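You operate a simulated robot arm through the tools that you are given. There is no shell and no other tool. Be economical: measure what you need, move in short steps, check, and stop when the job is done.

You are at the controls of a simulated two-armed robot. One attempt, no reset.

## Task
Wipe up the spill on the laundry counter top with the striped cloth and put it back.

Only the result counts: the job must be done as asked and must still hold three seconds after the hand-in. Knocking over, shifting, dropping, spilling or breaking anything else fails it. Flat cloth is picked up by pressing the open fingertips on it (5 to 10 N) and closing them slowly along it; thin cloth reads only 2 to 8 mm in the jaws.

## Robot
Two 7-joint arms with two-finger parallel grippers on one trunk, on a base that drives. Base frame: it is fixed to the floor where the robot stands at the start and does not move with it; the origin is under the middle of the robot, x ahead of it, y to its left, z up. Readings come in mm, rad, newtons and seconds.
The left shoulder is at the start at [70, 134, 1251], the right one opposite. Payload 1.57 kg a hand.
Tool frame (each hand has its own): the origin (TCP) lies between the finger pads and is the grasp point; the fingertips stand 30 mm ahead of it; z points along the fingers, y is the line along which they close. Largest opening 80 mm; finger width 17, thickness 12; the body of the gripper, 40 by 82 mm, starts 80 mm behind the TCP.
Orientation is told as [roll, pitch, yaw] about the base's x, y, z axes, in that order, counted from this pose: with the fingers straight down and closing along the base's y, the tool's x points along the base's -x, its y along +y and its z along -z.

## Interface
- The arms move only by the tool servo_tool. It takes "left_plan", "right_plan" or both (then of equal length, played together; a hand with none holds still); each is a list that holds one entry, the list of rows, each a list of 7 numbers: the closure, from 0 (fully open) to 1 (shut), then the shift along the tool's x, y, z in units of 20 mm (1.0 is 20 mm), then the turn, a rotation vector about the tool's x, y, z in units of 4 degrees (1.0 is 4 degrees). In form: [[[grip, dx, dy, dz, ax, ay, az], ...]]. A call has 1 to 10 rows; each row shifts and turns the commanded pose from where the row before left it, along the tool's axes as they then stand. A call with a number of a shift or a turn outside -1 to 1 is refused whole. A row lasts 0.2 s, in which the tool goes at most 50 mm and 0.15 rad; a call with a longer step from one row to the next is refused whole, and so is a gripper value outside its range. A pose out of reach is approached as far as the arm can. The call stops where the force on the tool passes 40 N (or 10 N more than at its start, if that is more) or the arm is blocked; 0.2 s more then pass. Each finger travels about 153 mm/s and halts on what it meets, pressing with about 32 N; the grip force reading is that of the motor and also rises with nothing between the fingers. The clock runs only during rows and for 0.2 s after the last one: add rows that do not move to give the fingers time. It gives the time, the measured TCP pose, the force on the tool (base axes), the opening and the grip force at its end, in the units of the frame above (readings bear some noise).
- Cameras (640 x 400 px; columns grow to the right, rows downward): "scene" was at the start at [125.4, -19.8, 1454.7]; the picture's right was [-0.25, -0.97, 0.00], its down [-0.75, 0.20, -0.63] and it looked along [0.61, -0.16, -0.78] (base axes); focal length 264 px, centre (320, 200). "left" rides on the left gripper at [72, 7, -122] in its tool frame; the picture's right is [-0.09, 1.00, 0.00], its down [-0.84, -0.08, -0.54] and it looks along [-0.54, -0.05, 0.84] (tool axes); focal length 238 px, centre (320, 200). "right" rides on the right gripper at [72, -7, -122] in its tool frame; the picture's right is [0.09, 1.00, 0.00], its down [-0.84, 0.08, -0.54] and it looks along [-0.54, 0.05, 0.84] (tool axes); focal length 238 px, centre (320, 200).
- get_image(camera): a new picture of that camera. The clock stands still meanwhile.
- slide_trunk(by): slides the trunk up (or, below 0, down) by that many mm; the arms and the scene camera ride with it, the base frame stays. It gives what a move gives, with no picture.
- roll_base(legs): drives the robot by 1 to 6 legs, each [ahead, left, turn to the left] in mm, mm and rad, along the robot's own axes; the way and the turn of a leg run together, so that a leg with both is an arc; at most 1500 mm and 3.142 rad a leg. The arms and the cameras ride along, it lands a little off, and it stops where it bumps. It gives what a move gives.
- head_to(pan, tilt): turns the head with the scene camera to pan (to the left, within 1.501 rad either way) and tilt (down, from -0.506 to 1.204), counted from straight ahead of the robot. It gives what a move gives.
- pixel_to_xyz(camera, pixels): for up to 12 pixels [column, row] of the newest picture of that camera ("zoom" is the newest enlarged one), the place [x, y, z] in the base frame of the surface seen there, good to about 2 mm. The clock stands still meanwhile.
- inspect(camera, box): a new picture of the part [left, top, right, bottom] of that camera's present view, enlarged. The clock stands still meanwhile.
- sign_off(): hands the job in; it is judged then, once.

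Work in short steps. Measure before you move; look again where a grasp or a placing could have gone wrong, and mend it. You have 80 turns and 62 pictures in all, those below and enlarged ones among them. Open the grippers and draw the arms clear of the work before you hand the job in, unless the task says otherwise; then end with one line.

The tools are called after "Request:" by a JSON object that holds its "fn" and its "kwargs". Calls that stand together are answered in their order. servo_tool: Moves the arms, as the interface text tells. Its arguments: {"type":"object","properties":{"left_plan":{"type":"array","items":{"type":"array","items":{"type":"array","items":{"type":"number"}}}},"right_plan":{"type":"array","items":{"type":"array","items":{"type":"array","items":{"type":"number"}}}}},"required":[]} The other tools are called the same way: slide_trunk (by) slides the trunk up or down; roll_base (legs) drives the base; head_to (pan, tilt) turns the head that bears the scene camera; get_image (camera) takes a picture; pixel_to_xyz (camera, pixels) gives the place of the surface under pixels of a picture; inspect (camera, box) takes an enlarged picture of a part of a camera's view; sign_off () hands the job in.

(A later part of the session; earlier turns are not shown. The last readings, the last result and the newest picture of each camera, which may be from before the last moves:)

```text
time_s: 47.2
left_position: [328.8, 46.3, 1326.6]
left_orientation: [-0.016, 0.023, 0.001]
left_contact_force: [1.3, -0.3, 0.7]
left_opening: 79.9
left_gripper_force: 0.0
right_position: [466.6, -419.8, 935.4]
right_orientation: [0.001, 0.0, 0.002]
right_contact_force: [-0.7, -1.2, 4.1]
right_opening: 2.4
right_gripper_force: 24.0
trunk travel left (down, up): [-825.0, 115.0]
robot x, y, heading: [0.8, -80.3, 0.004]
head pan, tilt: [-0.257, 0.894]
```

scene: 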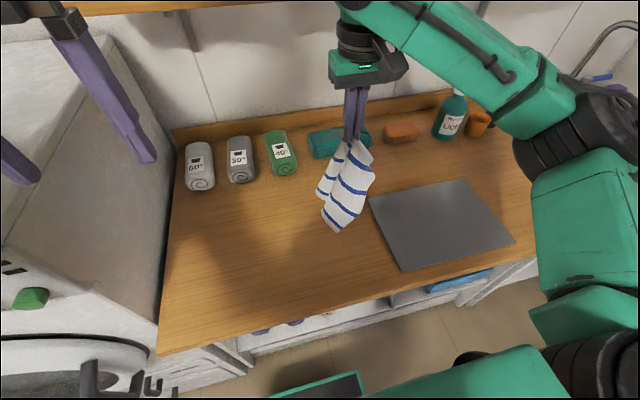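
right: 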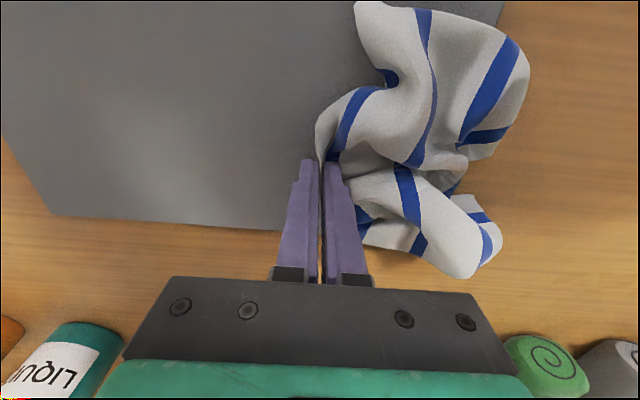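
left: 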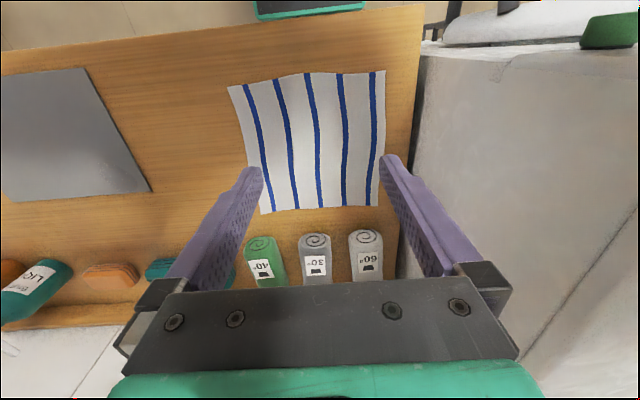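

The press is now 4 N. I add 0.6 mm and scrub columns back toward x≈437, then forward again.

Request:
{"fn": "servo_tool", "kwargs": {"right_plan": [[[1, 0, 0.9, 0.03, 0, 0, 0], [1, 0, 0.9, 0, 0, 0, 0], [1, 0, 0.9, 0, 0, 0, 0], [1, 0, 0.9, 0, 0, 0, 0], [1, 0.5, 0, 0, 0, 0, 0], [1, 0, -0.9, 0, 0, 0, 0], [1, 0, -0.9, 0, 0, 0, 0], [1, 0, -0.9, 0, 0, 0, 0], [1, 0, -0.9, 0, 0, 0, 0], [1, 0.5, 0, 0, 0, 0, 0]]]}}

Request:
{"fn": "servo_tool", "kwargs": {"right_plan": [[[1, 0, 0.9, 0, 0, 0, 0], [1, 0, 0.9, 0, 0, 0, 0], [1, 0, 0.9, 0, 0, 0, 0], [1, 0, 0.9, 0, 0, 0, 0], [1, 0.5, 0, 0, 0, 0, 0], [1, 0, -0.9, 0, 0, 0, 0], [1, 0, -0.9, 0, 0, 0, 0], [1, 0, -0.9, 0, 0, 0, 0], [1, 0, -0.9, 0, 0, 0, 0], [1, -0.9, 0, 0, 0, 0, 0]]]}}

Request:
{"fn": "get_image", "kwargs": {"camera": "right"}}

```text
time_s: 49.4
left_position: [329.6, 46.2, 1326.4]
left_orientation: [-0.016, 0.023, 0.002]
left_contact_force: [-0.2, -0.3, -0.5]
left_opening: 80.0
left_gripper_force: 0.1
right_position: [446.3, -422.9, 936.1]
right_orientation: [-0.003, 0.001, 0.001]
right_contact_force: [2.1, -1.0, 4.1]
right_opening: 2.1
right_gripper_force: 23.9
trunk travel left (down, up): [-825.0, 115.0]
robot x, y, heading: [1.1, -81.4, -0.0]
head pan, tilt: [-0.257, 0.894]
```

```text
time_s: 51.6
left_position: [330.9, 46.6, 1326.1]
left_orientation: [-0.014, 0.024, 0.001]
left_contact_force: [-0.2, -0.4, -0.1]
left_opening: 80.2
left_gripper_force: 0.1
right_position: [454.1, -423.0, 934.7]
right_orientation: [0.0, 0.003, 0.0]
right_contact_force: [-0.4, -0.1, 1.8]
right_opening: 2.6
right_gripper_force: 23.9
trunk travel left (down, up): [-825.0, 115.0]
robot x, y, heading: [3.5, -81.5, 0.001]
head pan, tilt: [-0.257, 0.894]
```

```text
33 pictures are left
```

right: 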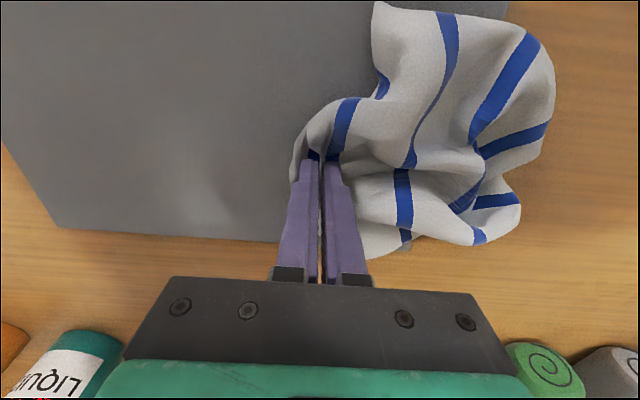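

Force is down to about 2 N, so I press another 0.8 mm and scrub columns forward toward x≈530.

Request:
{"fn": "servo_tool", "kwargs": {"right_plan": [[[1, 0, 0.9, 0.04, 0, 0, 0], [1, 0, 0.9, 0, 0, 0, 0], [1, 0, 0.9, 0, 0, 0, 0], [1, 0, 0.9, 0, 0, 0, 0], [1, -0.5, 0, 0, 0, 0, 0], [1, 0, -0.9, 0, 0, 0, 0], [1, 0, -0.9, 0, 0, 0, 0], [1, 0, -0.9, 0, 0, 0, 0], [1, 0, -0.9, 0, 0, 0, 0], [1, -0.5, 0, 0, 0, 0, 0]]]}}

Request:
{"fn": "servo_tool", "kwargs": {"right_plan": [[[1, 0, 0.9, 0, 0, 0, 0], [1, 0, 0.9, 0, 0, 0, 0], [1, 0, 0.9, 0, 0, 0, 0], [1, 0, 0.9, 0, 0, 0, 0], [1, -0.5, 0, 0, 0, 0, 0], [1, 0, -0.9, 0, 0, 0, 0], [1, 0, -0.9, 0, 0, 0, 0], [1, 0, -0.9, 0, 0, 0, 0], [1, 0, -0.9, 0, 0, 0, 0], [1, -0.5, 0, 0, 0, 0, 0]]]}}

Request:
{"fn": "servo_tool", "kwargs": {"right_plan": [[[1, 0, 0.9, 0, 0, 0, 0], [1, 0, 0.9, 0, 0, 0, 0], [1, 0, 0.9, 0, 0, 0, 0], [1, 0, 0.9, 0, 0, 0, 0], [1, -0.5, 0, 0, 0, 0, 0], [1, 0, -0.9, 0, 0, 0, 0], [1, 0, -0.9, 0, 0, 0, 0], [1, 0, -0.9, 0, 0, 0, 0], [1, 0, -0.9, 0, 0, 0, 0], [1, -0.5, 0, 0, 0, 0, 0]]]}}

Request:
{"fn": "servo_tool", "kwargs": {"right_plan": [[[1, 0, 0.9, 0, 0, 0, 0], [1, 0, 0.9, 0, 0, 0, 0], [1, 0, 0.9, 0, 0, 0, 0], [1, 0, 0.9, 0, 0, 0, 0], [1, -0.5, 0, 0, 0, 0, 0], [1, 0, -0.9, 0, 0, 0, 0], [1, 0, -0.9, 0, 0, 0, 0], [1, 0, -0.9, 0, 0, 0, 0], [1, 0, -0.9, 0, 0, 0, 0]]]}}

Request:
{"fn": "get_image", "kwargs": {"camera": "right"}}

```text
time_s: 53.8
left_position: [328.1, 47.8, 1327.3]
left_orientation: [-0.015, 0.023, 0.001]
left_contact_force: [-0.6, -0.1, 0.7]
left_opening: 79.9
left_gripper_force: 0.0
right_position: [473.3, -420.4, 935.3]
right_orientation: [-0.002, 0.0, 0.001]
right_contact_force: [-5.0, 0.6, 8.8]
right_opening: 2.2
right_gripper_force: 23.6
trunk travel left (down, up): [-825.0, 115.0]
robot x, y, heading: [2.0, -83.7, -0.0]
head pan, tilt: [-0.257, 0.894]
```

```text
time_s: 56.0
left_position: [326.7, 47.5, 1326.2]
left_orientation: [-0.015, 0.019, 0.003]
left_contact_force: [0.8, -0.2, -0.4]
left_opening: 80.0
left_gripper_force: 0.1
right_position: [494.9, -421.6, 935.1]
right_orientation: [-0.002, 0.0, 0.001]
right_contact_force: [-6.6, 0.6, 6.8]
right_opening: 2.2
right_gripper_force: 24.2
trunk travel left (down, up): [-825.0, 115.0]
robot x, y, heading: [2.1, -84.7, 0.001]
head pan, tilt: [-0.257, 0.894]
```

```text
time_s: 58.2
left_position: [327.4, 46.2, 1328.0]
left_orientation: [-0.015, 0.022, 0.0]
left_contact_force: [-0.8, 0.4, 0.8]
left_opening: 80.2
left_gripper_force: 0.1
right_position: [514.0, -419.4, 935.6]
right_orientation: [-0.002, 0.0, -0.001]
right_contact_force: [-4.5, 0.1, 4.9]
right_opening: 2.1
right_gripper_force: 24.1
trunk travel left (down, up): [-825.0, 115.0]
robot x, y, heading: [-0.6, -83.5, 0.0]
head pan, tilt: [-0.257, 0.894]
```

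```text
time_s: 60.2
left_position: [328.1, 48.4, 1327.4]
left_orientation: [-0.017, 0.024, 0.002]
left_contact_force: [0.1, 0.5, 0.5]
left_opening: 80.1
left_gripper_force: 0.1
right_position: [523.9, -418.8, 934.8]
right_orientation: [-0.002, -0.001, 0.002]
right_contact_force: [-0.8, 5.6, 7.8]
right_opening: 2.4
right_gripper_force: 23.8
trunk travel left (down, up): [-825.0, 115.0]
robot x, y, heading: [-2.4, -78.6, -0.002]
head pan, tilt: [-0.257, 0.894]
```

```text
32 pictures are left
```

right: 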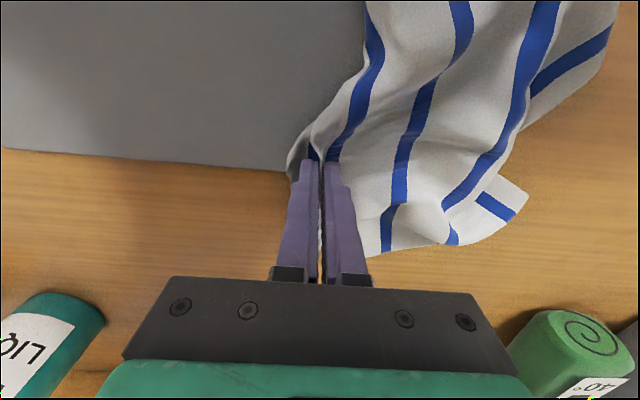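

Pressing forces stayed at 5–9 N over those columns. I lift the cloth and carry it left to see the mat again.

Request:
{"fn": "servo_tool", "kwargs": {"right_plan": [[[1, 0.15, 0, -1, 0, 0, 0], [1, 0.15, 0, -1, 0, 0, 0], [1, 0.15, 0, -1, 0, 0, 0], [1, 0.15, 0, -1, 0, 0, 0], [1, 0.15, 0, -1, 0, 0, 0], [1, 0.15, 0, -1, 0, 0, 0], [1, 0.15, 0, -1, 0, 0, 0], [1, 0.15, 0, -1, 0, 0, 0], [1, 0.15, 0, -1, 0, 0, 0], [1, 0.15, 0, -1, 0, 0, 0]]]}}

Request:
{"fn": "servo_tool", "kwargs": {"right_plan": [[[1, 0, 0.2, -1, 0, 0, 0], [1, 0, 0.5, -1, 0, 0, 0], [1, 0, 1, -0.5, 0, 0, 0], [1, 0, 1, 0, 0, 0, 0], [1, 0, 1, 0, 0, 0, 0], [1, 0, 1, 0, 0, 0, 0], [1, 0, 1, 0, 0, 0, 0], [1, 0, 1, 0, 0, 0, 0], [1, 0, 1, 0, 0, 0, 0], [1, 0, 1, 0, 0, 0, 0]]]}}

Request:
{"fn": "inspect", "kwargs": {"camera": "scene", "box": [360, 180, 450, 236]}}

Request:
{"fn": "pixel_to_xyz", "kwargs": {"camera": "zoom", "pixels": [[50, 130], [180, 350], [630, 20]]}}

```text
time_s: 62.4
left_position: [329.4, 47.4, 1326.2]
left_orientation: [-0.016, 0.022, 0.003]
left_contact_force: [0.6, 0.3, -0.4]
left_opening: 80.0
left_gripper_force: 0.0
right_position: [493.9, -420.8, 1134.3]
right_orientation: [0.0, 0.001, 0.002]
right_contact_force: [0.8, 0.2, 0.9]
right_opening: 2.3
right_gripper_force: 23.8
trunk travel left (down, up): [-825.0, 115.0]
robot x, y, heading: [2.2, -82.4, -0.003]
head pan, tilt: [-0.257, 0.894]
```

```text
time_s: 64.6
left_position: [329.7, 47.8, 1326.8]
left_orientation: [-0.016, 0.024, 0.0]
left_contact_force: [0.1, 0.6, -0.2]
left_opening: 79.9
left_gripper_force: 0.1
right_position: [494.6, -245.1, 1184.4]
right_orientation: [-0.001, 0.004, 0.002]
right_contact_force: [0.5, 0.1, 0.5]
right_opening: 2.4
right_gripper_force: 24.0
trunk travel left (down, up): [-825.0, 115.0]
robot x, y, heading: [2.6, -79.8, -0.006]
head pan, tilt: [-0.257, 0.894]
```

```text
7.11 times, centred on (405, 208) of scene
```

zoom: 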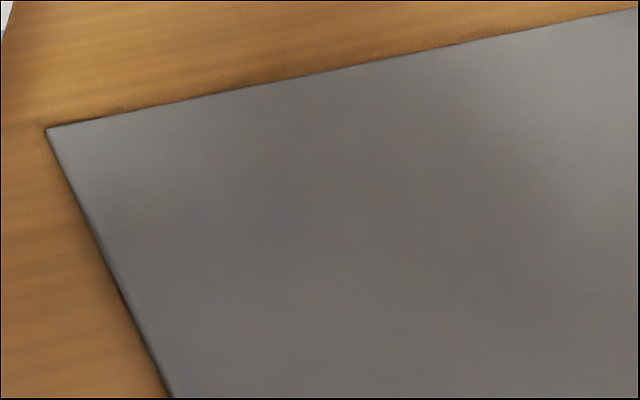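

```text
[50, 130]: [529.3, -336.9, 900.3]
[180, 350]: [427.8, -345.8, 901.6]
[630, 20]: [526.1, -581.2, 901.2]
```

The mat looks clean and its corner has not moved. I confirm with the right camera and see how the cloth hangs.

Request:
{"fn": "get_image", "kwargs": {"camera": "right"}}

Request:
{"fn": "inspect", "kwargs": {"camera": "right", "box": [150, 20, 290, 135]}}

Request:
{"fn": "get_image", "kwargs": {"camera": "scene"}}

```text
30 pictures are left
```

right: 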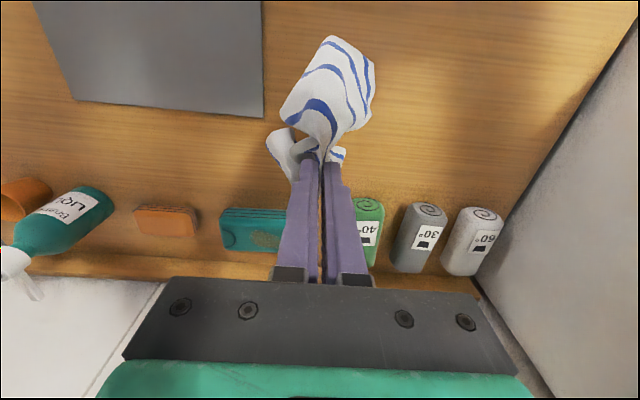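

```text
3.48 times, centred on (220, 78) of right
```

zoom: 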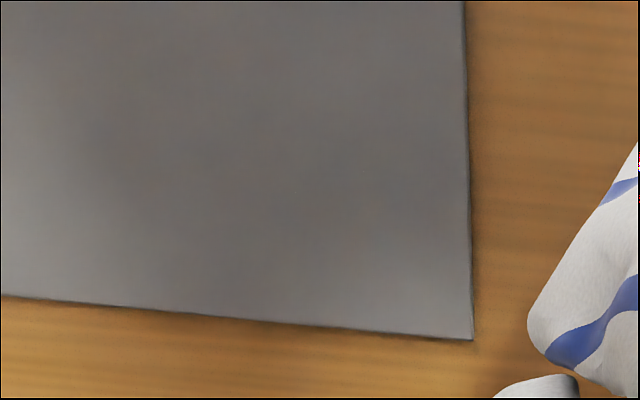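

```text
28 pictures are left
```

scene: 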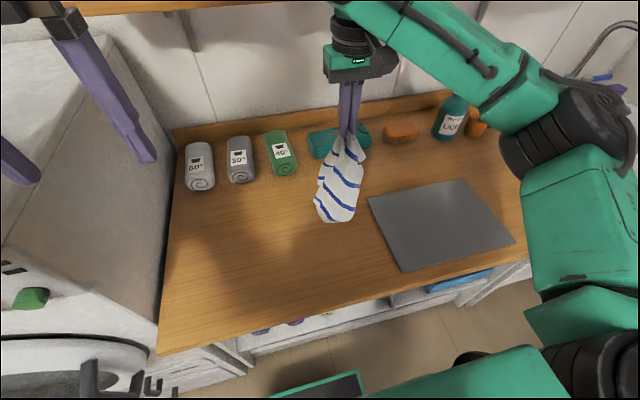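

The film is gone in both views. Before bringing the right hand over the cloth's old place, I move the left hand further left and up so the arms do not meet.

Request:
{"fn": "servo_tool", "kwargs": {"left_plan": [[[0, 0, 0, -1, 0, 0, 0], [0, 0, 0, -1, 0, 0, 0], [0, 0, 0, -1, 0, 0, 0], [0, 0.4, 0.9, -0.3, 0, 0, 0], [0, 0.4, 0.9, -0.3, 0, 0, 0], [0, 0.4, 0.9, -0.2, 0, 0, 0], [0, 0.4, 0.9, 0, 0, 0, 0], [0, 0.4, 0.9, 0, 0, 0, 0], [0, 0.4, 0.9, 0, 0, 0, 0], [0, 0.4, 0.9, 0, 0, 0, 0]]]}}

Request:
{"fn": "servo_tool", "kwargs": {"right_plan": [[[1, 0, 1, 0, 0, 0, 0], [1, 0, 1, 0, 0, 0, 0], [1, 0, 1, 0, 0, 0, 0], [1, 0, 1, 0, 0, 0, 0], [1, 0, 1, 0, 0, 0, 0], [1, 0, 1, 0, 0, 0, 0], [1, 0, 1, 0, 0, 0, 0], [1, 0, 1, 0, 0, 0, 0], [1, 0, 1, 0, 0, 0, 0], [1, 0, 1, 0, 0, 0, 0]]]}}

Request:
{"fn": "get_image", "kwargs": {"camera": "scene"}}

```text
time_s: 66.8
left_position: [310.5, 133.5, 1349.5]
left_orientation: [-0.019, 0.022, 0.002]
left_contact_force: [-0.3, 0.3, -0.1]
left_opening: 80.3
left_gripper_force: 0.1
left hand out of reach, approached as far as the arm can: row 5, 6, 7, 8, 9, 10
right_position: [494.8, -245.8, 1184.9]
right_orientation: [-0.001, 0.002, 0.002]
right_contact_force: [0.9, -0.1, -0.4]
right_opening: 2.4
right_gripper_force: 23.8
trunk travel left (down, up): [-825.0, 115.0]
robot x, y, heading: [-0.1, -80.9, 0.003]
head pan, tilt: [-0.257, 0.894]
```

```text
time_s: 69.0
left_position: [309.5, 134.3, 1350.4]
left_orientation: [-0.017, 0.023, 0.003]
left_contact_force: [0.5, 0.4, 0.0]
left_opening: 80.2
left_gripper_force: 0.1
right_position: [494.3, -43.7, 1183.9]
right_orientation: [-0.002, 0.0, 0.001]
right_contact_force: [-0.6, 0.2, -0.8]
right_opening: 2.0
right_gripper_force: 23.6
trunk travel left (down, up): [-825.0, 115.0]
robot x, y, heading: [3.1, -80.0, 0.003]
head pan, tilt: [-0.257, 0.894]
```

```text
27 pictures are left
```

scene: 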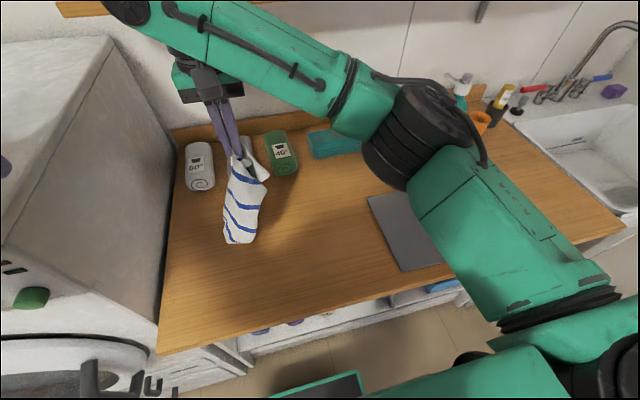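

The way is clear. I go on left to y≈85, letting the cloth's tail come down to the counter.

Request:
{"fn": "servo_tool", "kwargs": {"right_plan": [[[1, 0, 0.9, 0, 0, 0, 0], [1, 0.1, 0.9, 0, 0, 0, 0], [1, 0.1, 0.9, 0, 0, 0, 0], [1, 0.1, 0.9, 0, 0, 0, 0], [1, 0.1, 0.9, 0, 0, 0, 0], [1, 0.1, 0.9, 0, 0, 0, 0], [1, 0, 0.9, 0.5, 0, 0, 0], [1, 0, 0, 0.8, 0, 0, 0], [1, 0, 0, 0.8, 0, 0, 0], [1, 0, 0, 0.6, 0, 0, 0]]]}}

Request:
{"fn": "get_image", "kwargs": {"camera": "scene"}}

```text
time_s: 71.2
left_position: [309.3, 132.7, 1349.7]
left_orientation: [-0.018, 0.022, 0.002]
left_contact_force: [-0.9, -0.4, -0.4]
left_opening: 80.0
left_gripper_force: 0.0
right_position: [484.6, 48.9, 1131.8]
right_orientation: [0.0, -0.001, 0.002]
right_contact_force: [-0.1, -0.1, -0.2]
right_opening: 2.3
right_gripper_force: 23.8
right hand out of reach, approached as far as the arm can: row 6, 7
trunk travel left (down, up): [-825.0, 115.0]
robot x, y, heading: [0.5, -82.7, -0.004]
head pan, tilt: [-0.257, 0.894]
```

```text
26 pictures are left
```

scene: 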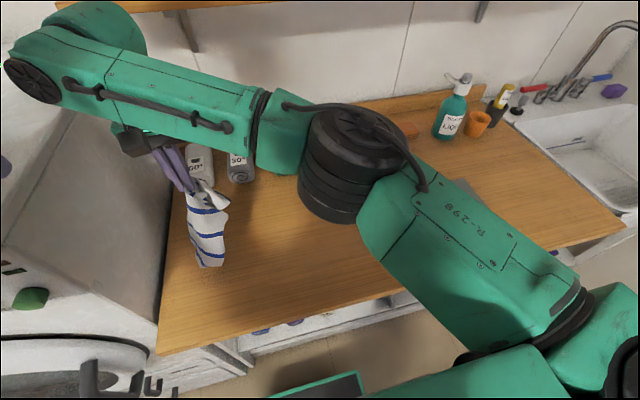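

The right hand reaches its limit at y≈49. I want the tail a bit further left, so I measure the washer's height before rolling the base back left.

Request:
{"fn": "pixel_to_xyz", "kwargs": {"camera": "scene", "pixels": [[100, 60], [30, 80], [20, 235], [120, 150], [205, 262], [190, 215], [4, 160]]}}

Request:
{"fn": "get_image", "kwargs": {"camera": "right"}}

Request:
{"fn": "get_image", "kwargs": {"camera": "left"}}

```text
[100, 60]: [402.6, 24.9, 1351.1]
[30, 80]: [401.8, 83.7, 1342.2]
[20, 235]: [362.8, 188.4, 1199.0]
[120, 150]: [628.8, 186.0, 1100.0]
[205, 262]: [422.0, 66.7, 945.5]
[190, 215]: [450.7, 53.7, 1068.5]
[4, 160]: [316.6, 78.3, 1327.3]
```

```text
25 pictures are left
```

right: 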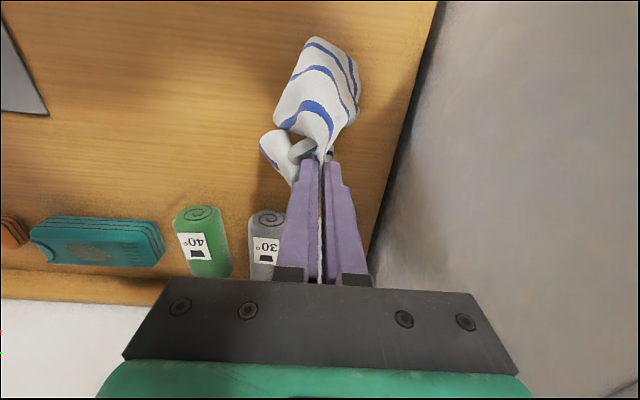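

```text
24 pictures are left
```

left: 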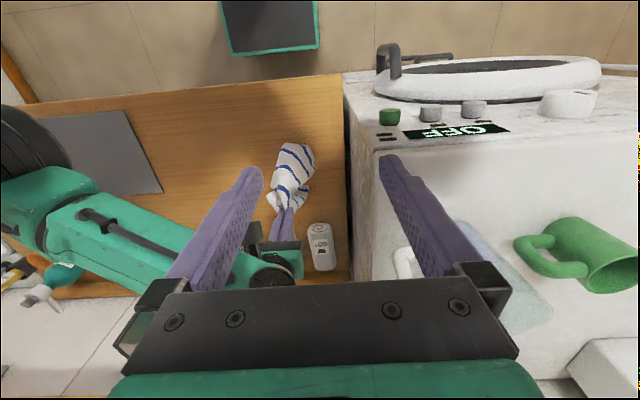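

The washer top is at z≈1200 and carries a mug, so I'd rather not roll the base. Reach should be better lower down: I descend to z≈1095 while moving further left.

Request:
{"fn": "servo_tool", "kwargs": {"right_plan": [[[1, 0, 0.3, 0.4, 0, 0, 0], [1, 0, 0.4, 0.4, 0, 0, 0], [1, 0, 0.5, 0.4, 0, 0, 0], [1, 0, 0.6, 0.3, 0, 0, 0], [1, 0, 0.6, 0.3, 0, 0, 0]]]}}

Request:
{"fn": "get_image", "kwargs": {"camera": "scene"}}

```text
time_s: 72.4
left_position: [309.6, 133.0, 1349.7]
left_orientation: [-0.016, 0.022, 0.002]
left_contact_force: [-0.2, -0.9, 0.5]
left_opening: 80.0
left_gripper_force: 0.1
right_position: [483.8, 68.6, 1105.4]
right_orientation: [0.0, 0.0, 0.002]
right_contact_force: [0.0, 1.5, -1.1]
right_opening: 2.4
right_gripper_force: 23.3
right hand out of reach, approached as far as the arm can: row 3, 4, 5
trunk travel left (down, up): [-825.0, 115.0]
robot x, y, heading: [-0.6, -80.6, 0.002]
head pan, tilt: [-0.257, 0.894]
```

```text
23 pictures are left
```

scene: 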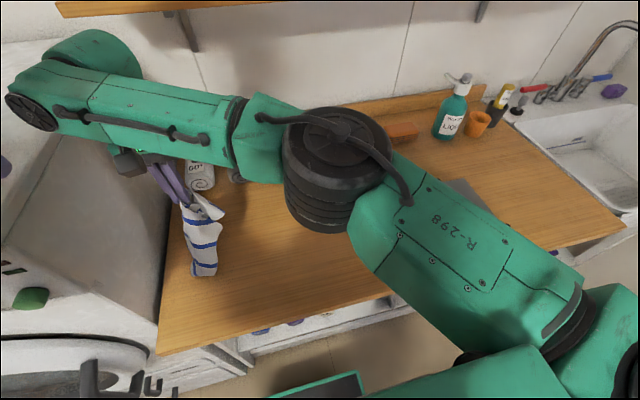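

Reach improves as the hand goes lower (y≈69 at z=1105). I go down a little more and further left, so the tail settles on the counter.

Request:
{"fn": "servo_tool", "kwargs": {"right_plan": [[[1, 0, 0, 0.6, 0, 0, 0], [1, 0, 0.4, 0.6, 0, 0, 0], [1, 0, 0.5, 0.5, 0, 0, 0], [1, 0, 0.4, 0.3, 0, 0, 0]]]}}

Request:
{"fn": "get_image", "kwargs": {"camera": "right"}}

```text
time_s: 73.4
left_position: [309.4, 131.4, 1349.9]
left_orientation: [-0.018, 0.022, 0.004]
left_contact_force: [-0.3, -1.1, 0.7]
left_opening: 79.9
left_gripper_force: 0.0
right_position: [482.4, 69.4, 1086.7]
right_orientation: [0.002, 0.001, -0.003]
right_contact_force: [0.5, -0.4, -0.3]
right_opening: 2.2
right_gripper_force: 24.1
right hand out of reach, approached as far as the arm can: row 2, 3, 4
trunk travel left (down, up): [-825.0, 115.0]
robot x, y, heading: [1.1, -78.9, -0.002]
head pan, tilt: [-0.257, 0.894]
```

```text
22 pictures are left
```

right: 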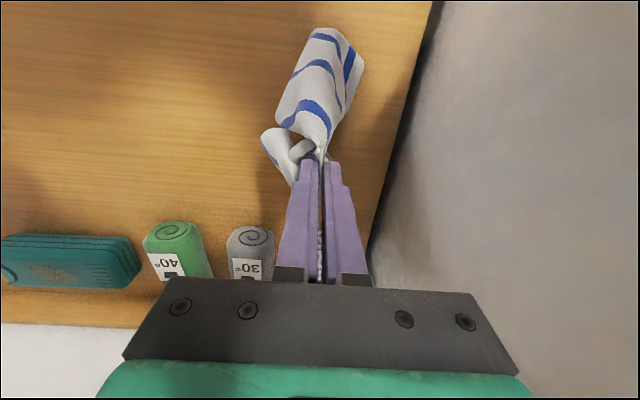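

The left limit is y≈69 here. I lay the cloth down from here by descending while drawing right, and will tug the left edge afterwards if needed.

Request:
{"fn": "servo_tool", "kwargs": {"right_plan": [[[1, 0, 0, 0.6, 0, 0, 0], [1, 0, -0.6, 0.9, 0, 0, 0], [1, 0, -0.8, 0.9, 0, 0, 0], [1, 0, -0.9, 0.9, 0, 0, 0], [1, 0, -0.9, 0.9, 0, 0, 0], [1, 0, -0.9, 0.8, 0, 0, 0], [1, 0, -0.9, 0.8, 0, 0, 0], [1, 0, -0.9, 0.7, 0, 0, 0], [1, 0, -0.9, 0.5, 0, 0, 0], [1, 0, -0.9, 0.2, 0, 0, 0]]]}}

Request:
{"fn": "get_image", "kwargs": {"camera": "right"}}

Request:
{"fn": "get_image", "kwargs": {"camera": "scene"}}

```text
time_s: 75.6
left_position: [309.7, 131.3, 1350.7]
left_orientation: [-0.015, 0.023, 0.001]
left_contact_force: [-0.6, 0.5, 0.2]
left_opening: 80.1
left_gripper_force: 0.1
right_position: [484.1, -84.4, 942.4]
right_orientation: [0.0, 0.002, 0.001]
right_contact_force: [-0.2, 0.5, -0.1]
right_opening: 2.1
right_gripper_force: 24.1
trunk travel left (down, up): [-825.0, 115.0]
robot x, y, heading: [-3.3, -79.2, -0.001]
head pan, tilt: [-0.257, 0.894]
```

```text
21 pictures are left
```

right: 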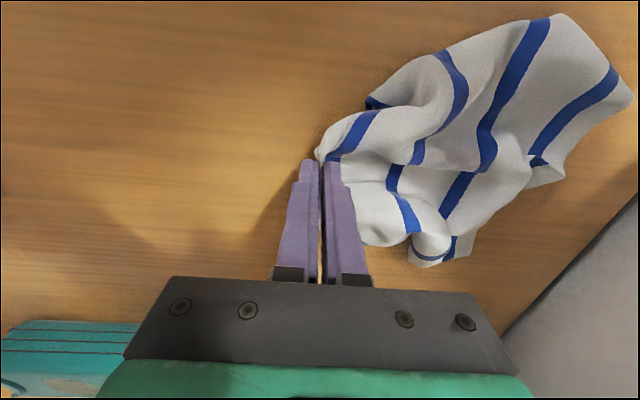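

```text
20 pictures are left
```

scene: 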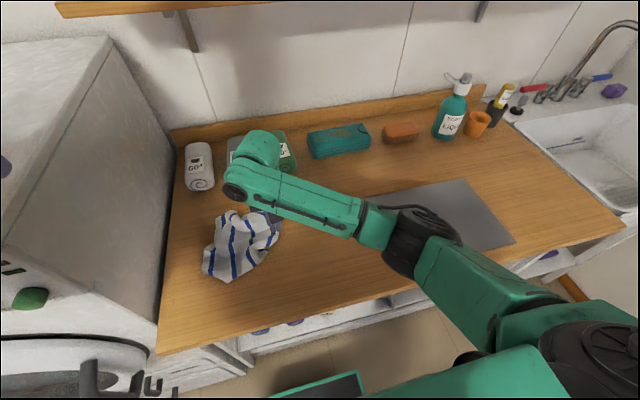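

The cloth is down but still folded in x. I measure its outline.

Request:
{"fn": "pixel_to_xyz", "kwargs": {"camera": "right", "pixels": [[545, 25], [625, 105], [555, 180], [435, 55], [460, 250], [420, 260], [370, 240], [520, 90], [450, 180], [375, 105]]}}

```text
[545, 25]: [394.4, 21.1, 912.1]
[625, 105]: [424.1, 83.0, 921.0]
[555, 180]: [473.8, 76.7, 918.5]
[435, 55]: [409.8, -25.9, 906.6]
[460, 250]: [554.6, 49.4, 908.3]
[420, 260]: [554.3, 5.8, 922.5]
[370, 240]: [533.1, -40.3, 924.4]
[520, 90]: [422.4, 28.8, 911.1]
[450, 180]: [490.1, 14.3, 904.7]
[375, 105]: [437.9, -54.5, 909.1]
```

The cloth's centre is near (472,10), close to its old centre of (485,−2), and the pinched point is where it was. I lower it to the counter and open the fingers.

Request:
{"fn": "servo_tool", "kwargs": {"right_plan": [[[1, 0, 0.2, 0.2, 0, 0, 0], [1, 0, 0.2, 0.2, 0, 0, 0], [0.95, 0, 0, 0, 0, 0, 0], [0.9, 0, 0, 0, 0, 0, 0], [0.8, 0, 0, 0, 0, 0, 0], [0.7, 0, 0, 0, 0, 0, 0], [0.7, 0, 0, -0.5, 0, 0, 0], [0.7, 0, 0, -1, 0, 0, 0], [0.7, 0, 0, -1, 0, 0, 0], [0.7, 0, 0, -1, 0, 0, 0]]]}}

Request:
{"fn": "get_image", "kwargs": {"camera": "right"}}

```text
time_s: 77.8
left_position: [309.3, 131.6, 1350.3]
left_orientation: [-0.018, 0.023, 0.002]
left_contact_force: [0.8, -1.5, -0.5]
left_opening: 79.9
left_gripper_force: 0.1
right_position: [482.4, -78.4, 1005.7]
right_orientation: [-0.003, 0.0, 0.001]
right_contact_force: [-0.7, 0.3, 0.4]
right_opening: 24.2
right_gripper_force: 0.0
trunk travel left (down, up): [-825.0, 115.0]
robot x, y, heading: [-2.4, -80.0, -0.0]
head pan, tilt: [-0.257, 0.894]
```

```text
19 pictures are left
```

right: 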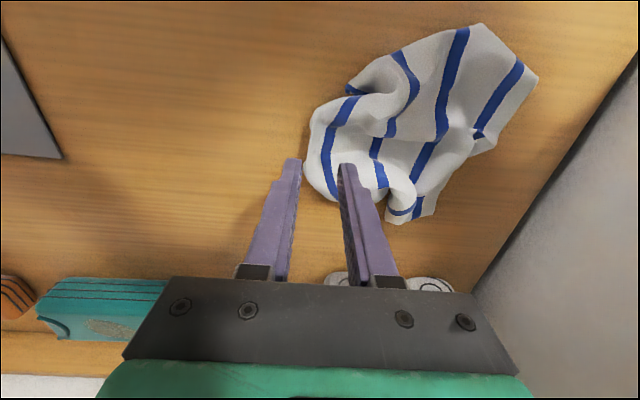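

It is released and lies around its old centre, but folded. I measure points for a couple of tidy tugs to spread it.

Request:
{"fn": "pixel_to_xyz", "kwargs": {"camera": "right", "pixels": [[480, 28], [535, 75], [478, 145], [428, 215], [395, 215], [400, 180], [350, 90], [395, 55], [310, 150], [330, 195], [400, 130], [440, 45]]}}

Request:
{"fn": "inspect", "kwargs": {"camera": "right", "box": [290, 10, 550, 235]}}

```text
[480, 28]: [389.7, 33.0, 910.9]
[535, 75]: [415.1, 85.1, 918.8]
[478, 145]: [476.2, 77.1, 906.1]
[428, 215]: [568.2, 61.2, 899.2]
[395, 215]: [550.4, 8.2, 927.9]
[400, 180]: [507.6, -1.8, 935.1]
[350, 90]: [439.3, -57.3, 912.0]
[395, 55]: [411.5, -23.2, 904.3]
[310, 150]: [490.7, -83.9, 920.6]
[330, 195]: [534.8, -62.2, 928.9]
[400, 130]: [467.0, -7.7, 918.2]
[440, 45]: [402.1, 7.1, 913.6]
```

```text
1.78 times, centred on (420, 122) of right
```

zoom: 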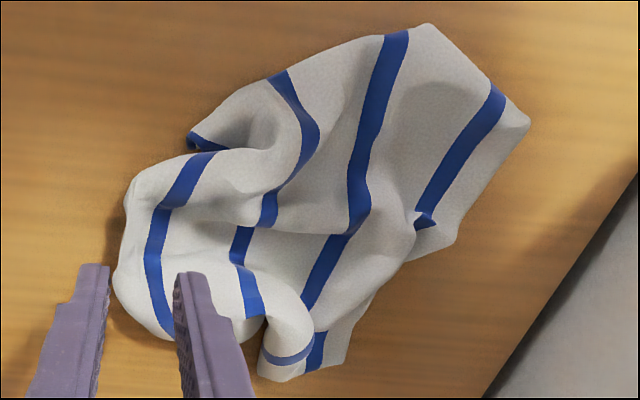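

The cloth spans x 390–568, y −85…85, centred near (480,5). I'll gently tug the near-left corner at (415,85) outward to spread it, so I move the open fingers above it.

Request:
{"fn": "servo_tool", "kwargs": {"right_plan": [[[0.5, 0.35, 0.92, 0, 0, 0, 0], [0.5, 0.35, 0.92, 0, 0, 0, 0], [0.5, 0.35, 0.92, 0, 0, 0, 0], [0.5, 0.35, 0.92, 0, 0, 0, 0], [0.5, 0.35, 0.92, 0, 0, 0, 0], [0.5, 0.35, 0.92, 0, 0, 0, 0], [0.5, 0.35, 0.92, 0, 0, 0, 0], [0.5, 0.35, 0.92, 0, 0, 0, 0], [0.5, 0, 0, 0.8, 0, 0, 0], [0.5, 0, 0, 0.8, 0, 0, 0]]]}}

Request:
{"fn": "get_image", "kwargs": {"camera": "right"}}

```text
time_s: 80.0
left_position: [311.0, 132.3, 1350.7]
left_orientation: [-0.017, 0.022, 0.003]
left_contact_force: [0.4, 0.8, -0.9]
left_opening: 80.0
left_gripper_force: 0.0
right_position: [445.9, 52.9, 975.0]
right_orientation: [-0.016, -0.02, -0.036]
right_contact_force: [0.5, -0.1, -0.1]
right_opening: 39.8
right_gripper_force: 0.0
trunk travel left (down, up): [-825.0, 115.0]
robot x, y, heading: [-1.9, -79.0, 0.004]
head pan, tilt: [-0.257, 0.894]
```

```text
17 pictures are left
```

right: 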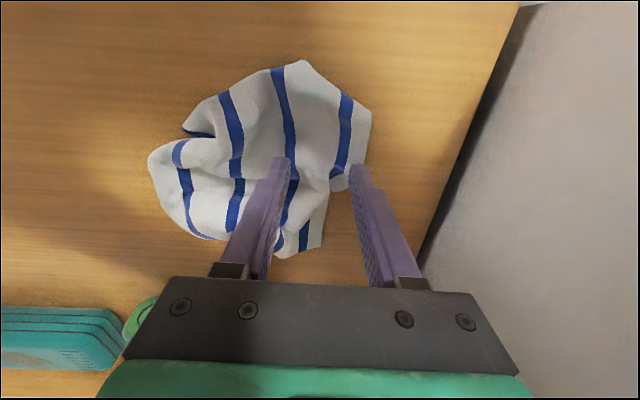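

The arm is still settling toward (425,68). I descend in small steps to contact.

Request:
{"fn": "servo_tool", "kwargs": {"right_plan": [[[0.5, 0, 0, 0, 0, 0, 0], [0.5, 0, 0, 0.5, 0, 0, 0], [0.5, 0, 0, 0.5, 0, 0, 0], [0.5, 0, 0, 0.5, 0, 0, 0], [0.5, 0, 0, 0.2, 0, 0, 0], [0.5, 0, 0, 0, 0, 0, 0]]]}}

Request:
{"fn": "get_image", "kwargs": {"camera": "right"}}

```text
time_s: 81.4
left_position: [309.8, 132.7, 1349.9]
left_orientation: [-0.016, 0.023, 0.0]
left_contact_force: [-0.7, -0.3, -0.9]
left_opening: 80.3
left_gripper_force: 0.2
right_position: [450.0, 42.5, 935.8]
right_orientation: [-0.032, -0.02, -0.046]
right_contact_force: [0.4, 0.7, 0.0]
right_opening: 39.6
right_gripper_force: 0.1
trunk travel left (down, up): [-825.0, 115.0]
robot x, y, heading: [0.5, -79.9, -0.002]
head pan, tilt: [-0.257, 0.894]
```

```text
16 pictures are left
```

right: 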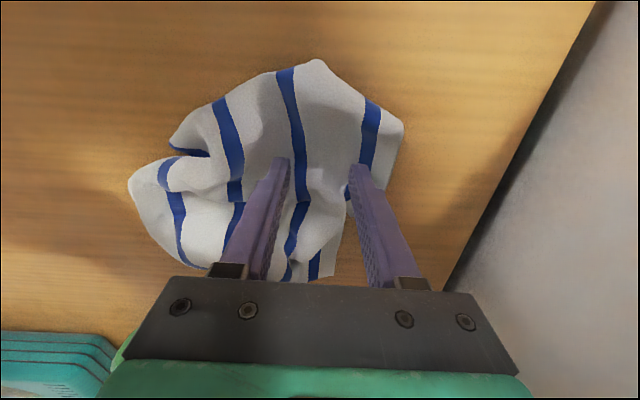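

The hand sits at (450,42) instead of (425,68), so something is holding the arm off. I look at the scene before going on.

Request:
{"fn": "get_image", "kwargs": {"camera": "scene"}}

Request:
{"fn": "get_image", "kwargs": {"camera": "left"}}

```text
15 pictures are left
```

scene: 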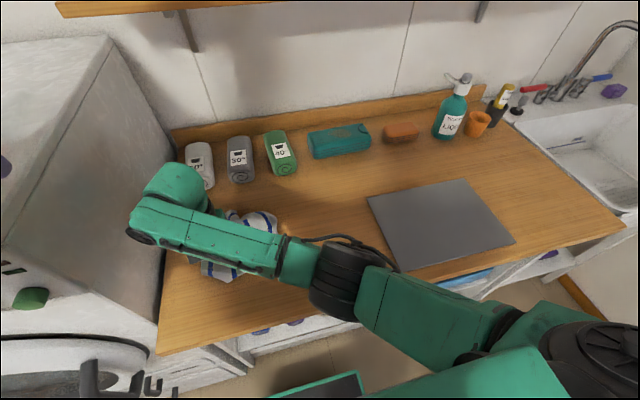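

```text
14 pictures are left
```

left: 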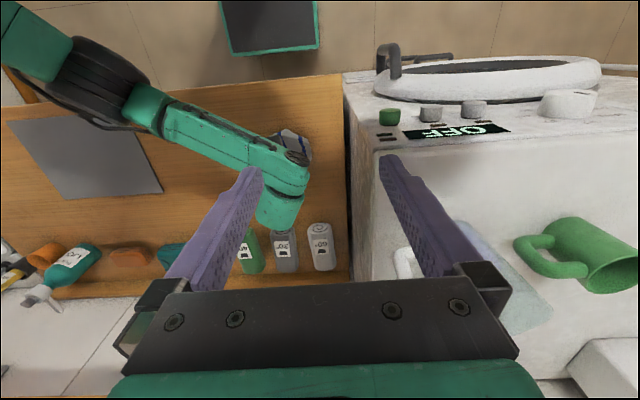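

The wrist is up against the washer's side, so the left corner can't be reached that way. I back off up and right, and tug the near-right corner instead, moving over (437,−50).

Request:
{"fn": "servo_tool", "kwargs": {"right_plan": [[[0.5, 0, -0.5, -0.6, 0, 0, 0], [0.5, 0, -0.6, -1, 0, 0, 0], [0.5, 0, -0.7, -1, 0, 0, 0], [0.5, -0.1, -0.8, -0.4, 0, 0, 0], [0.5, -0.1, -0.8, 0, 0, 0, 0], [0.5, -0.1, -0.8, 0, 0, 0, 0], [0.5, -0.1, -0.8, 0, 0, 0, 0], [0.5, -0.1, -0.8, 0, 0, 0, 0], [0.5, 0, 0, 0, 0, 0, 0]]]}}

Request:
{"fn": "get_image", "kwargs": {"camera": "right"}}

```text
time_s: 83.4
left_position: [307.9, 132.5, 1349.7]
left_orientation: [-0.016, 0.022, 0.001]
left_contact_force: [-0.1, 0.4, 0.0]
left_opening: 80.2
left_gripper_force: 0.1
right_position: [436.2, -47.5, 997.6]
right_orientation: [0.001, 0.001, 0.001]
right_contact_force: [0.7, 0.1, 0.7]
right_opening: 40.0
right_gripper_force: 0.1
trunk travel left (down, up): [-825.0, 115.0]
robot x, y, heading: [2.2, -83.5, -0.002]
head pan, tilt: [-0.257, 0.894]
```

```text
13 pictures are left
```

right: 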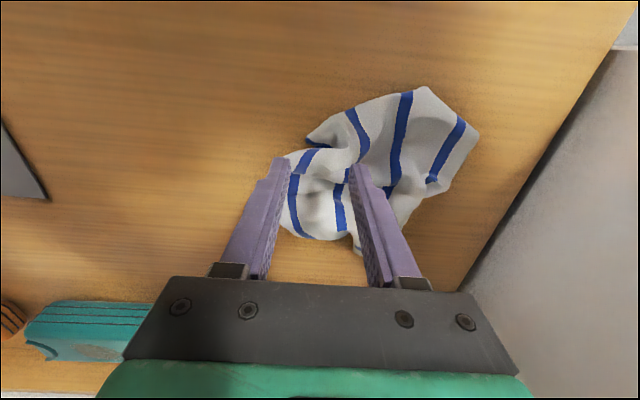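

The folded near-right flap at (315,140) lies between the fingertips. I lower to just above the counter and close on it.

Request:
{"fn": "servo_tool", "kwargs": {"right_plan": [[[0.5, -0.15, 0, 0.9, 0, 0, 0], [0.5, 0, 0, 0.9, 0, 0, 0], [0.5, 0, 0, 0.8, 0, 0, 0], [0.5, 0, 0, 0.5, 0, 0, 0], [0.5, 0, 0, 0, 0, 0, 0], [0.6, 0, 0, 0, 0, 0, 0], [0.7, 0, 0, 0, 0, 0, 0], [0.8, 0, 0, 0, 0, 0, 0], [0.9, 0, 0, 0, 0, 0, 0], [1, 0, 0, 0, 0, 0, 0]]]}}

Request:
{"fn": "get_image", "kwargs": {"camera": "right"}}

```text
time_s: 85.6
left_position: [309.6, 132.7, 1349.1]
left_orientation: [-0.016, 0.022, 0.001]
left_contact_force: [-0.1, -0.9, -0.4]
left_opening: 79.9
left_gripper_force: 0.0
right_position: [439.6, -45.2, 936.6]
right_orientation: [0.0, 0.001, 0.0]
right_contact_force: [-0.3, -0.4, 1.6]
right_opening: 3.2
right_gripper_force: 24.4
trunk travel left (down, up): [-825.0, 115.0]
robot x, y, heading: [1.3, -80.5, 0.003]
head pan, tilt: [-0.257, 0.894]
```

```text
12 pictures are left
```

right: 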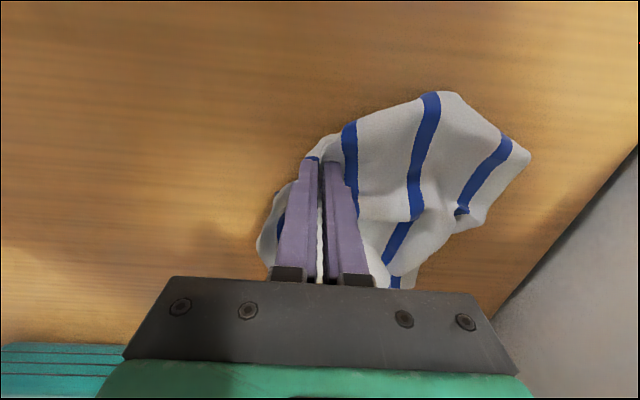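

Something is gripped (3.2 mm). I tug it gently toward the near-right by about 50 mm, then release and lift.

Request:
{"fn": "servo_tool", "kwargs": {"right_plan": [[[1, 0.4, -0.4, -0.2, 0, 0, 0], [1, 0.5, -0.5, 0, 0, 0, 0], [1, 0.5, -0.5, 0, 0, 0, 0], [1, 0.5, -0.5, 0, 0, 0, 0], [1, 0.5, -0.5, 0.2, 0, 0, 0], [0.9, 0, 0, 0, 0, 0, 0], [0.7, 0, 0, 0, 0, 0, 0], [0.6, 0, 0, -0.6, 0, 0, 0], [0.6, 0, 0, -1, 0, 0, 0], [0.6, 0, 0, -1, 0, 0, 0]]]}}

Request:
{"fn": "servo_tool", "kwargs": {"right_plan": [[[0.6, -0.9, 0, -1, 0, 0, 0], [0.6, -0.9, 0, -1, 0, 0, 0], [0.6, -0.9, 0, -1, 0, 0, 0], [0.6, -0.9, 0, -1, 0, 0, 0], [0.6, -0.9, 0, 0, 0, 0, 0], [0.6, -0.9, 0, 0, 0, 0, 0]]]}}

Request:
{"fn": "get_image", "kwargs": {"camera": "right"}}

```text
time_s: 87.8
left_position: [308.9, 132.0, 1349.6]
left_orientation: [-0.018, 0.021, 0.001]
left_contact_force: [0.1, 1.1, 0.5]
left_opening: 80.0
left_gripper_force: 0.1
right_position: [391.1, -91.4, 987.8]
right_orientation: [0.001, 0.002, 0.001]
right_contact_force: [-0.6, 0.0, -0.6]
right_opening: 31.8
right_gripper_force: 0.0
trunk travel left (down, up): [-825.0, 115.0]
robot x, y, heading: [0.5, -80.8, 0.001]
head pan, tilt: [-0.257, 0.894]
```

```text
time_s: 89.2
left_position: [309.5, 132.6, 1350.5]
left_orientation: [-0.018, 0.021, 0.002]
left_contact_force: [-1.0, -0.3, 0.7]
left_opening: 79.8
left_gripper_force: 0.1
right_position: [501.9, -93.3, 1068.7]
right_orientation: [-0.001, 0.004, 0.002]
right_contact_force: [-0.4, 0.9, 0.0]
right_opening: 31.9
right_gripper_force: 0.1
trunk travel left (down, up): [-825.0, 115.0]
robot x, y, heading: [2.2, -80.3, -0.003]
head pan, tilt: [-0.257, 0.894]
```

```text
11 pictures are left
```

right: 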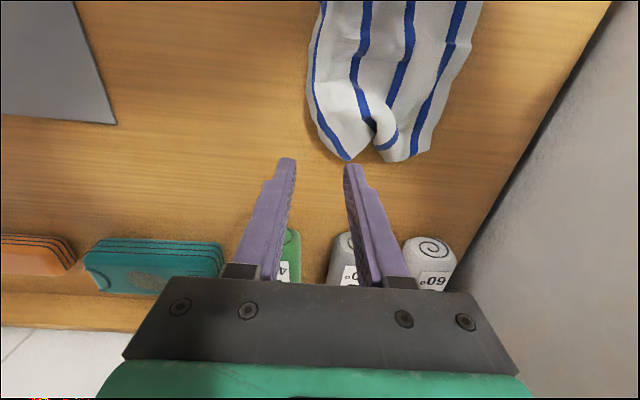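

The tug opened the cloth up nicely. I measure the outline now.

Request:
{"fn": "get_image", "kwargs": {"camera": "scene"}}

Request:
{"fn": "pixel_to_xyz", "kwargs": {"camera": "right", "pixels": [[348, 158], [308, 85], [318, 5], [390, 160], [430, 150], [470, 60], [478, 5], [375, 130], [395, 5]]}}

```text
10 pictures are left
```

scene: 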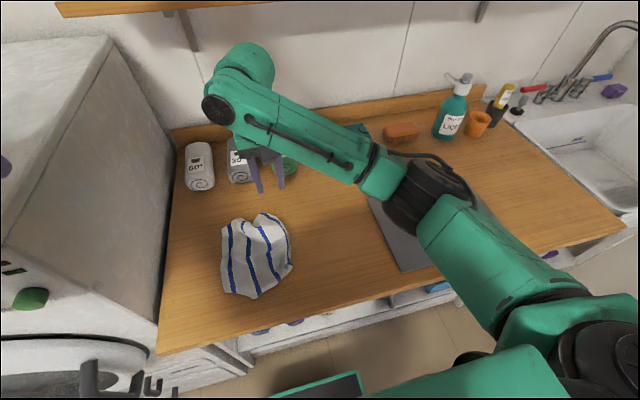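

```text
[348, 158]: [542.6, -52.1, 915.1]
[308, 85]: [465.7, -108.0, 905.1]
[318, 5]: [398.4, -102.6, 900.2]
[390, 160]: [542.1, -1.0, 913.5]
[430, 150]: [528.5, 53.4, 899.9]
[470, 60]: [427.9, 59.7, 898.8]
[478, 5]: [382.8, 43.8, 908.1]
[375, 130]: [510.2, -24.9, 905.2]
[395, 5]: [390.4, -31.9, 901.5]
```

The cloth is better spread but shifted about 40 mm toward the robot. I'll pinch its far edge near (525,−22) and tug it back, so I move there and descend.

Request:
{"fn": "servo_tool", "kwargs": {"right_plan": [[[0.4, -0.3, 0.9, 0.7, 0, 0, 0], [0.4, -0.3, 0.9, 0.7, 0, 0, 0], [0.4, -0.3, 0.9, 0.8, 0, 0, 0], [0.4, -0.2, 0.8, 0.8, 0, 0, 0], [0.4, 0, 0, 0.8, 0, 0, 0], [0.4, 0, 0, 0.8, 0, 0, 0], [0.4, 0, 0, 0.8, 0, 0, 0], [0.4, 0, 0, 0.7, 0, 0, 0], [0.4, 0, 0, 0.5, 0, 0, 0], [0.4, 0, 0, 0.15, 0, 0, 0]]]}}

Request:
{"fn": "get_image", "kwargs": {"camera": "right"}}

Request:
{"fn": "pixel_to_xyz", "kwargs": {"camera": "scene", "pixels": [[223, 290], [256, 297], [291, 266], [222, 228], [266, 213], [250, 258], [284, 225]]}}

```text
time_s: 91.4
left_position: [309.4, 132.4, 1350.5]
left_orientation: [-0.017, 0.022, 0.002]
left_contact_force: [0.1, 0.1, 0.2]
left_opening: 80.4
left_gripper_force: 0.0
right_position: [521.8, -23.2, 934.6]
right_orientation: [0.001, 0.001, 0.002]
right_contact_force: [0.3, -0.1, 1.6]
right_opening: 48.1
right_gripper_force: 0.1
trunk travel left (down, up): [-825.0, 115.0]
robot x, y, heading: [2.2, -82.8, 0.001]
head pan, tilt: [-0.257, 0.894]
```

```text
9 pictures are left
```

right: 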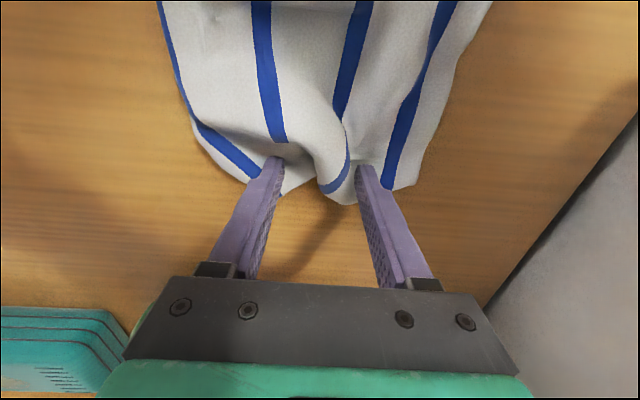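

```text
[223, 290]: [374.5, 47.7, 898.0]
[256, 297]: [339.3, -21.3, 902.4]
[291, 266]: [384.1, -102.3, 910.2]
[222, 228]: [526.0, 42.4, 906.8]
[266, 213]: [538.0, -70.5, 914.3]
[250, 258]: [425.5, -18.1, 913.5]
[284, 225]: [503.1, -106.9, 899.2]
```

The far edge with its fold lies right between the fingertips. I close on it and pull it about 45 mm away from the robot and 20 mm left, keeping low.

Request:
{"fn": "servo_tool", "kwargs": {"right_plan": [[[0.4, 0, 0, 0.05, 0, 0, 0], [0.5, 0, 0, 0, 0, 0, 0], [0.6, 0, 0, 0, 0, 0, 0], [0.7, 0, 0, 0, 0, 0, 0], [0.8, 0, 0, 0, 0, 0, 0], [0.9, 0, 0, 0, 0, 0, 0], [1, 0, 0, 0, 0, 0, 0], [1, 0, 0, -0.15, 0, 0, 0]]]}}

Request:
{"fn": "servo_tool", "kwargs": {"right_plan": [[[1, -0.4, 0.2, 0, 0, 0, 0], [1, -0.5, 0.2, 0, 0, 0, 0], [1, -0.5, 0.2, 0, 0, 0, 0], [1, -0.5, 0.2, 0, 0, 0, 0], [1, -0.4, 0.2, 0, 0, 0, 0], [1, 0, 0, 0, 0, 0, 0]]]}}

Request:
{"fn": "get_image", "kwargs": {"camera": "right"}}

```text
time_s: 93.2
left_position: [310.5, 132.5, 1349.6]
left_orientation: [-0.018, 0.023, 0.002]
left_contact_force: [0.3, 0.1, 0.6]
left_opening: 79.9
left_gripper_force: 0.0
right_position: [522.0, -23.8, 936.5]
right_orientation: [-0.003, 0.0, 0.003]
right_contact_force: [-0.6, 0.2, 0.0]
right_opening: 3.7
right_gripper_force: 24.7
trunk travel left (down, up): [-825.0, 115.0]
robot x, y, heading: [-0.4, -81.5, -0.003]
head pan, tilt: [-0.257, 0.894]
```

```text
time_s: 94.6
left_position: [309.9, 131.2, 1350.1]
left_orientation: [-0.016, 0.023, 0.001]
left_contact_force: [0.1, -0.6, 0.9]
left_opening: 79.7
left_gripper_force: 0.0
right_position: [537.3, -16.8, 940.7]
right_orientation: [0.0, 0.0, 0.001]
right_contact_force: [-0.6, 0.2, 0.5]
right_opening: 3.5
right_gripper_force: 24.9
right hand out of reach, approached as far as the arm can: row 2, 3, 5
trunk travel left (down, up): [-825.0, 115.0]
robot x, y, heading: [4.1, -84.1, -0.003]
head pan, tilt: [-0.257, 0.894]
```

```text
8 pictures are left
```

right: 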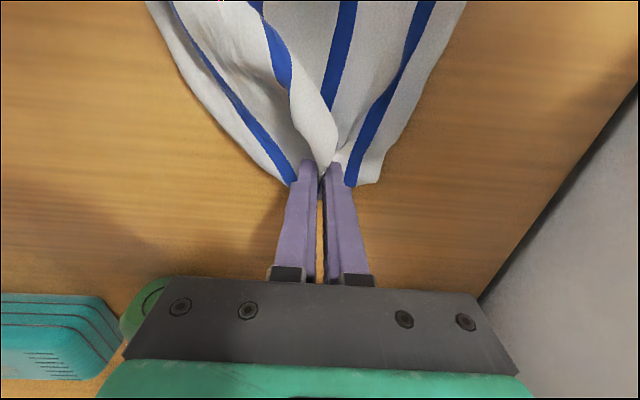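

The arm is at its reach limit at x≈537. Tilting the fingers forward by 20° gains reach, so I do that while pulling on about 30 mm.

Request:
{"fn": "servo_tool", "kwargs": {"right_plan": [[[1, 0, 0, 0, 0, -1, 0], [1, 0, 0, 0, 0, -1, 0], [1, 0, 0, 0, 0, -1, 0], [1, 0, 0, 0, 0, -1, 0], [1, 0, 0, 0, 0, -1, 0], [1, -0.47, 0.1, 0.17, 0, 0, 0], [1, -0.47, 0.1, 0.17, 0, 0, 0], [1, -0.47, 0.1, 0.17, 0, 0, 0], [1, -0.47, 0.1, 0.17, 0, 0, 0], [1, 0, 0, 0, 0, 0, 0]]]}}

Request:
{"fn": "get_image", "kwargs": {"camera": "scene"}}

```text
time_s: 96.8
left_position: [309.0, 133.0, 1348.6]
left_orientation: [-0.018, 0.022, 0.002]
left_contact_force: [0.0, 0.3, -0.5]
left_opening: 80.1
left_gripper_force: 0.1
right_position: [577.7, -7.3, 940.4]
right_orientation: [0.0, -0.349, 0.001]
right_contact_force: [-1.6, -0.5, 0.1]
right_opening: 3.8
right_gripper_force: 24.2
trunk travel left (down, up): [-825.0, 115.0]
robot x, y, heading: [-2.4, -84.0, -0.002]
head pan, tilt: [-0.257, 0.894]
```

```text
7 pictures are left
```

scene: 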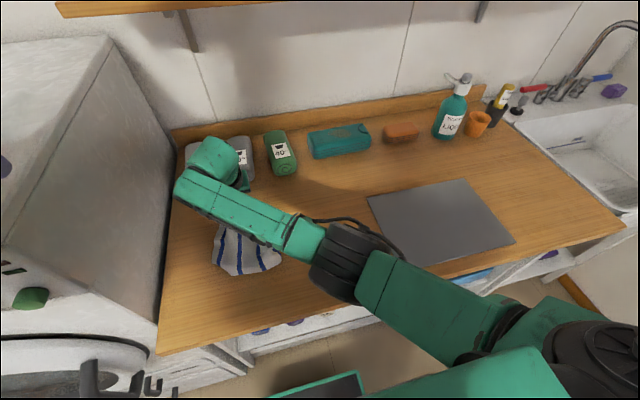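

The far edge is now at about x=588. I check the near edge at (215,263), (235,276), (280,268) before releasing.

Request:
{"fn": "pixel_to_xyz", "kwargs": {"camera": "scene", "pixels": [[213, 263], [237, 276], [268, 272], [282, 258], [217, 228], [245, 255]]}}

```text
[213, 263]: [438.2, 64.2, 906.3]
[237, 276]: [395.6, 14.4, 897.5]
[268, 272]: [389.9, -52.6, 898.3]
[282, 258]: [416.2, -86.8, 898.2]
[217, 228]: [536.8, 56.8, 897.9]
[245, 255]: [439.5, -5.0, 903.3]
```

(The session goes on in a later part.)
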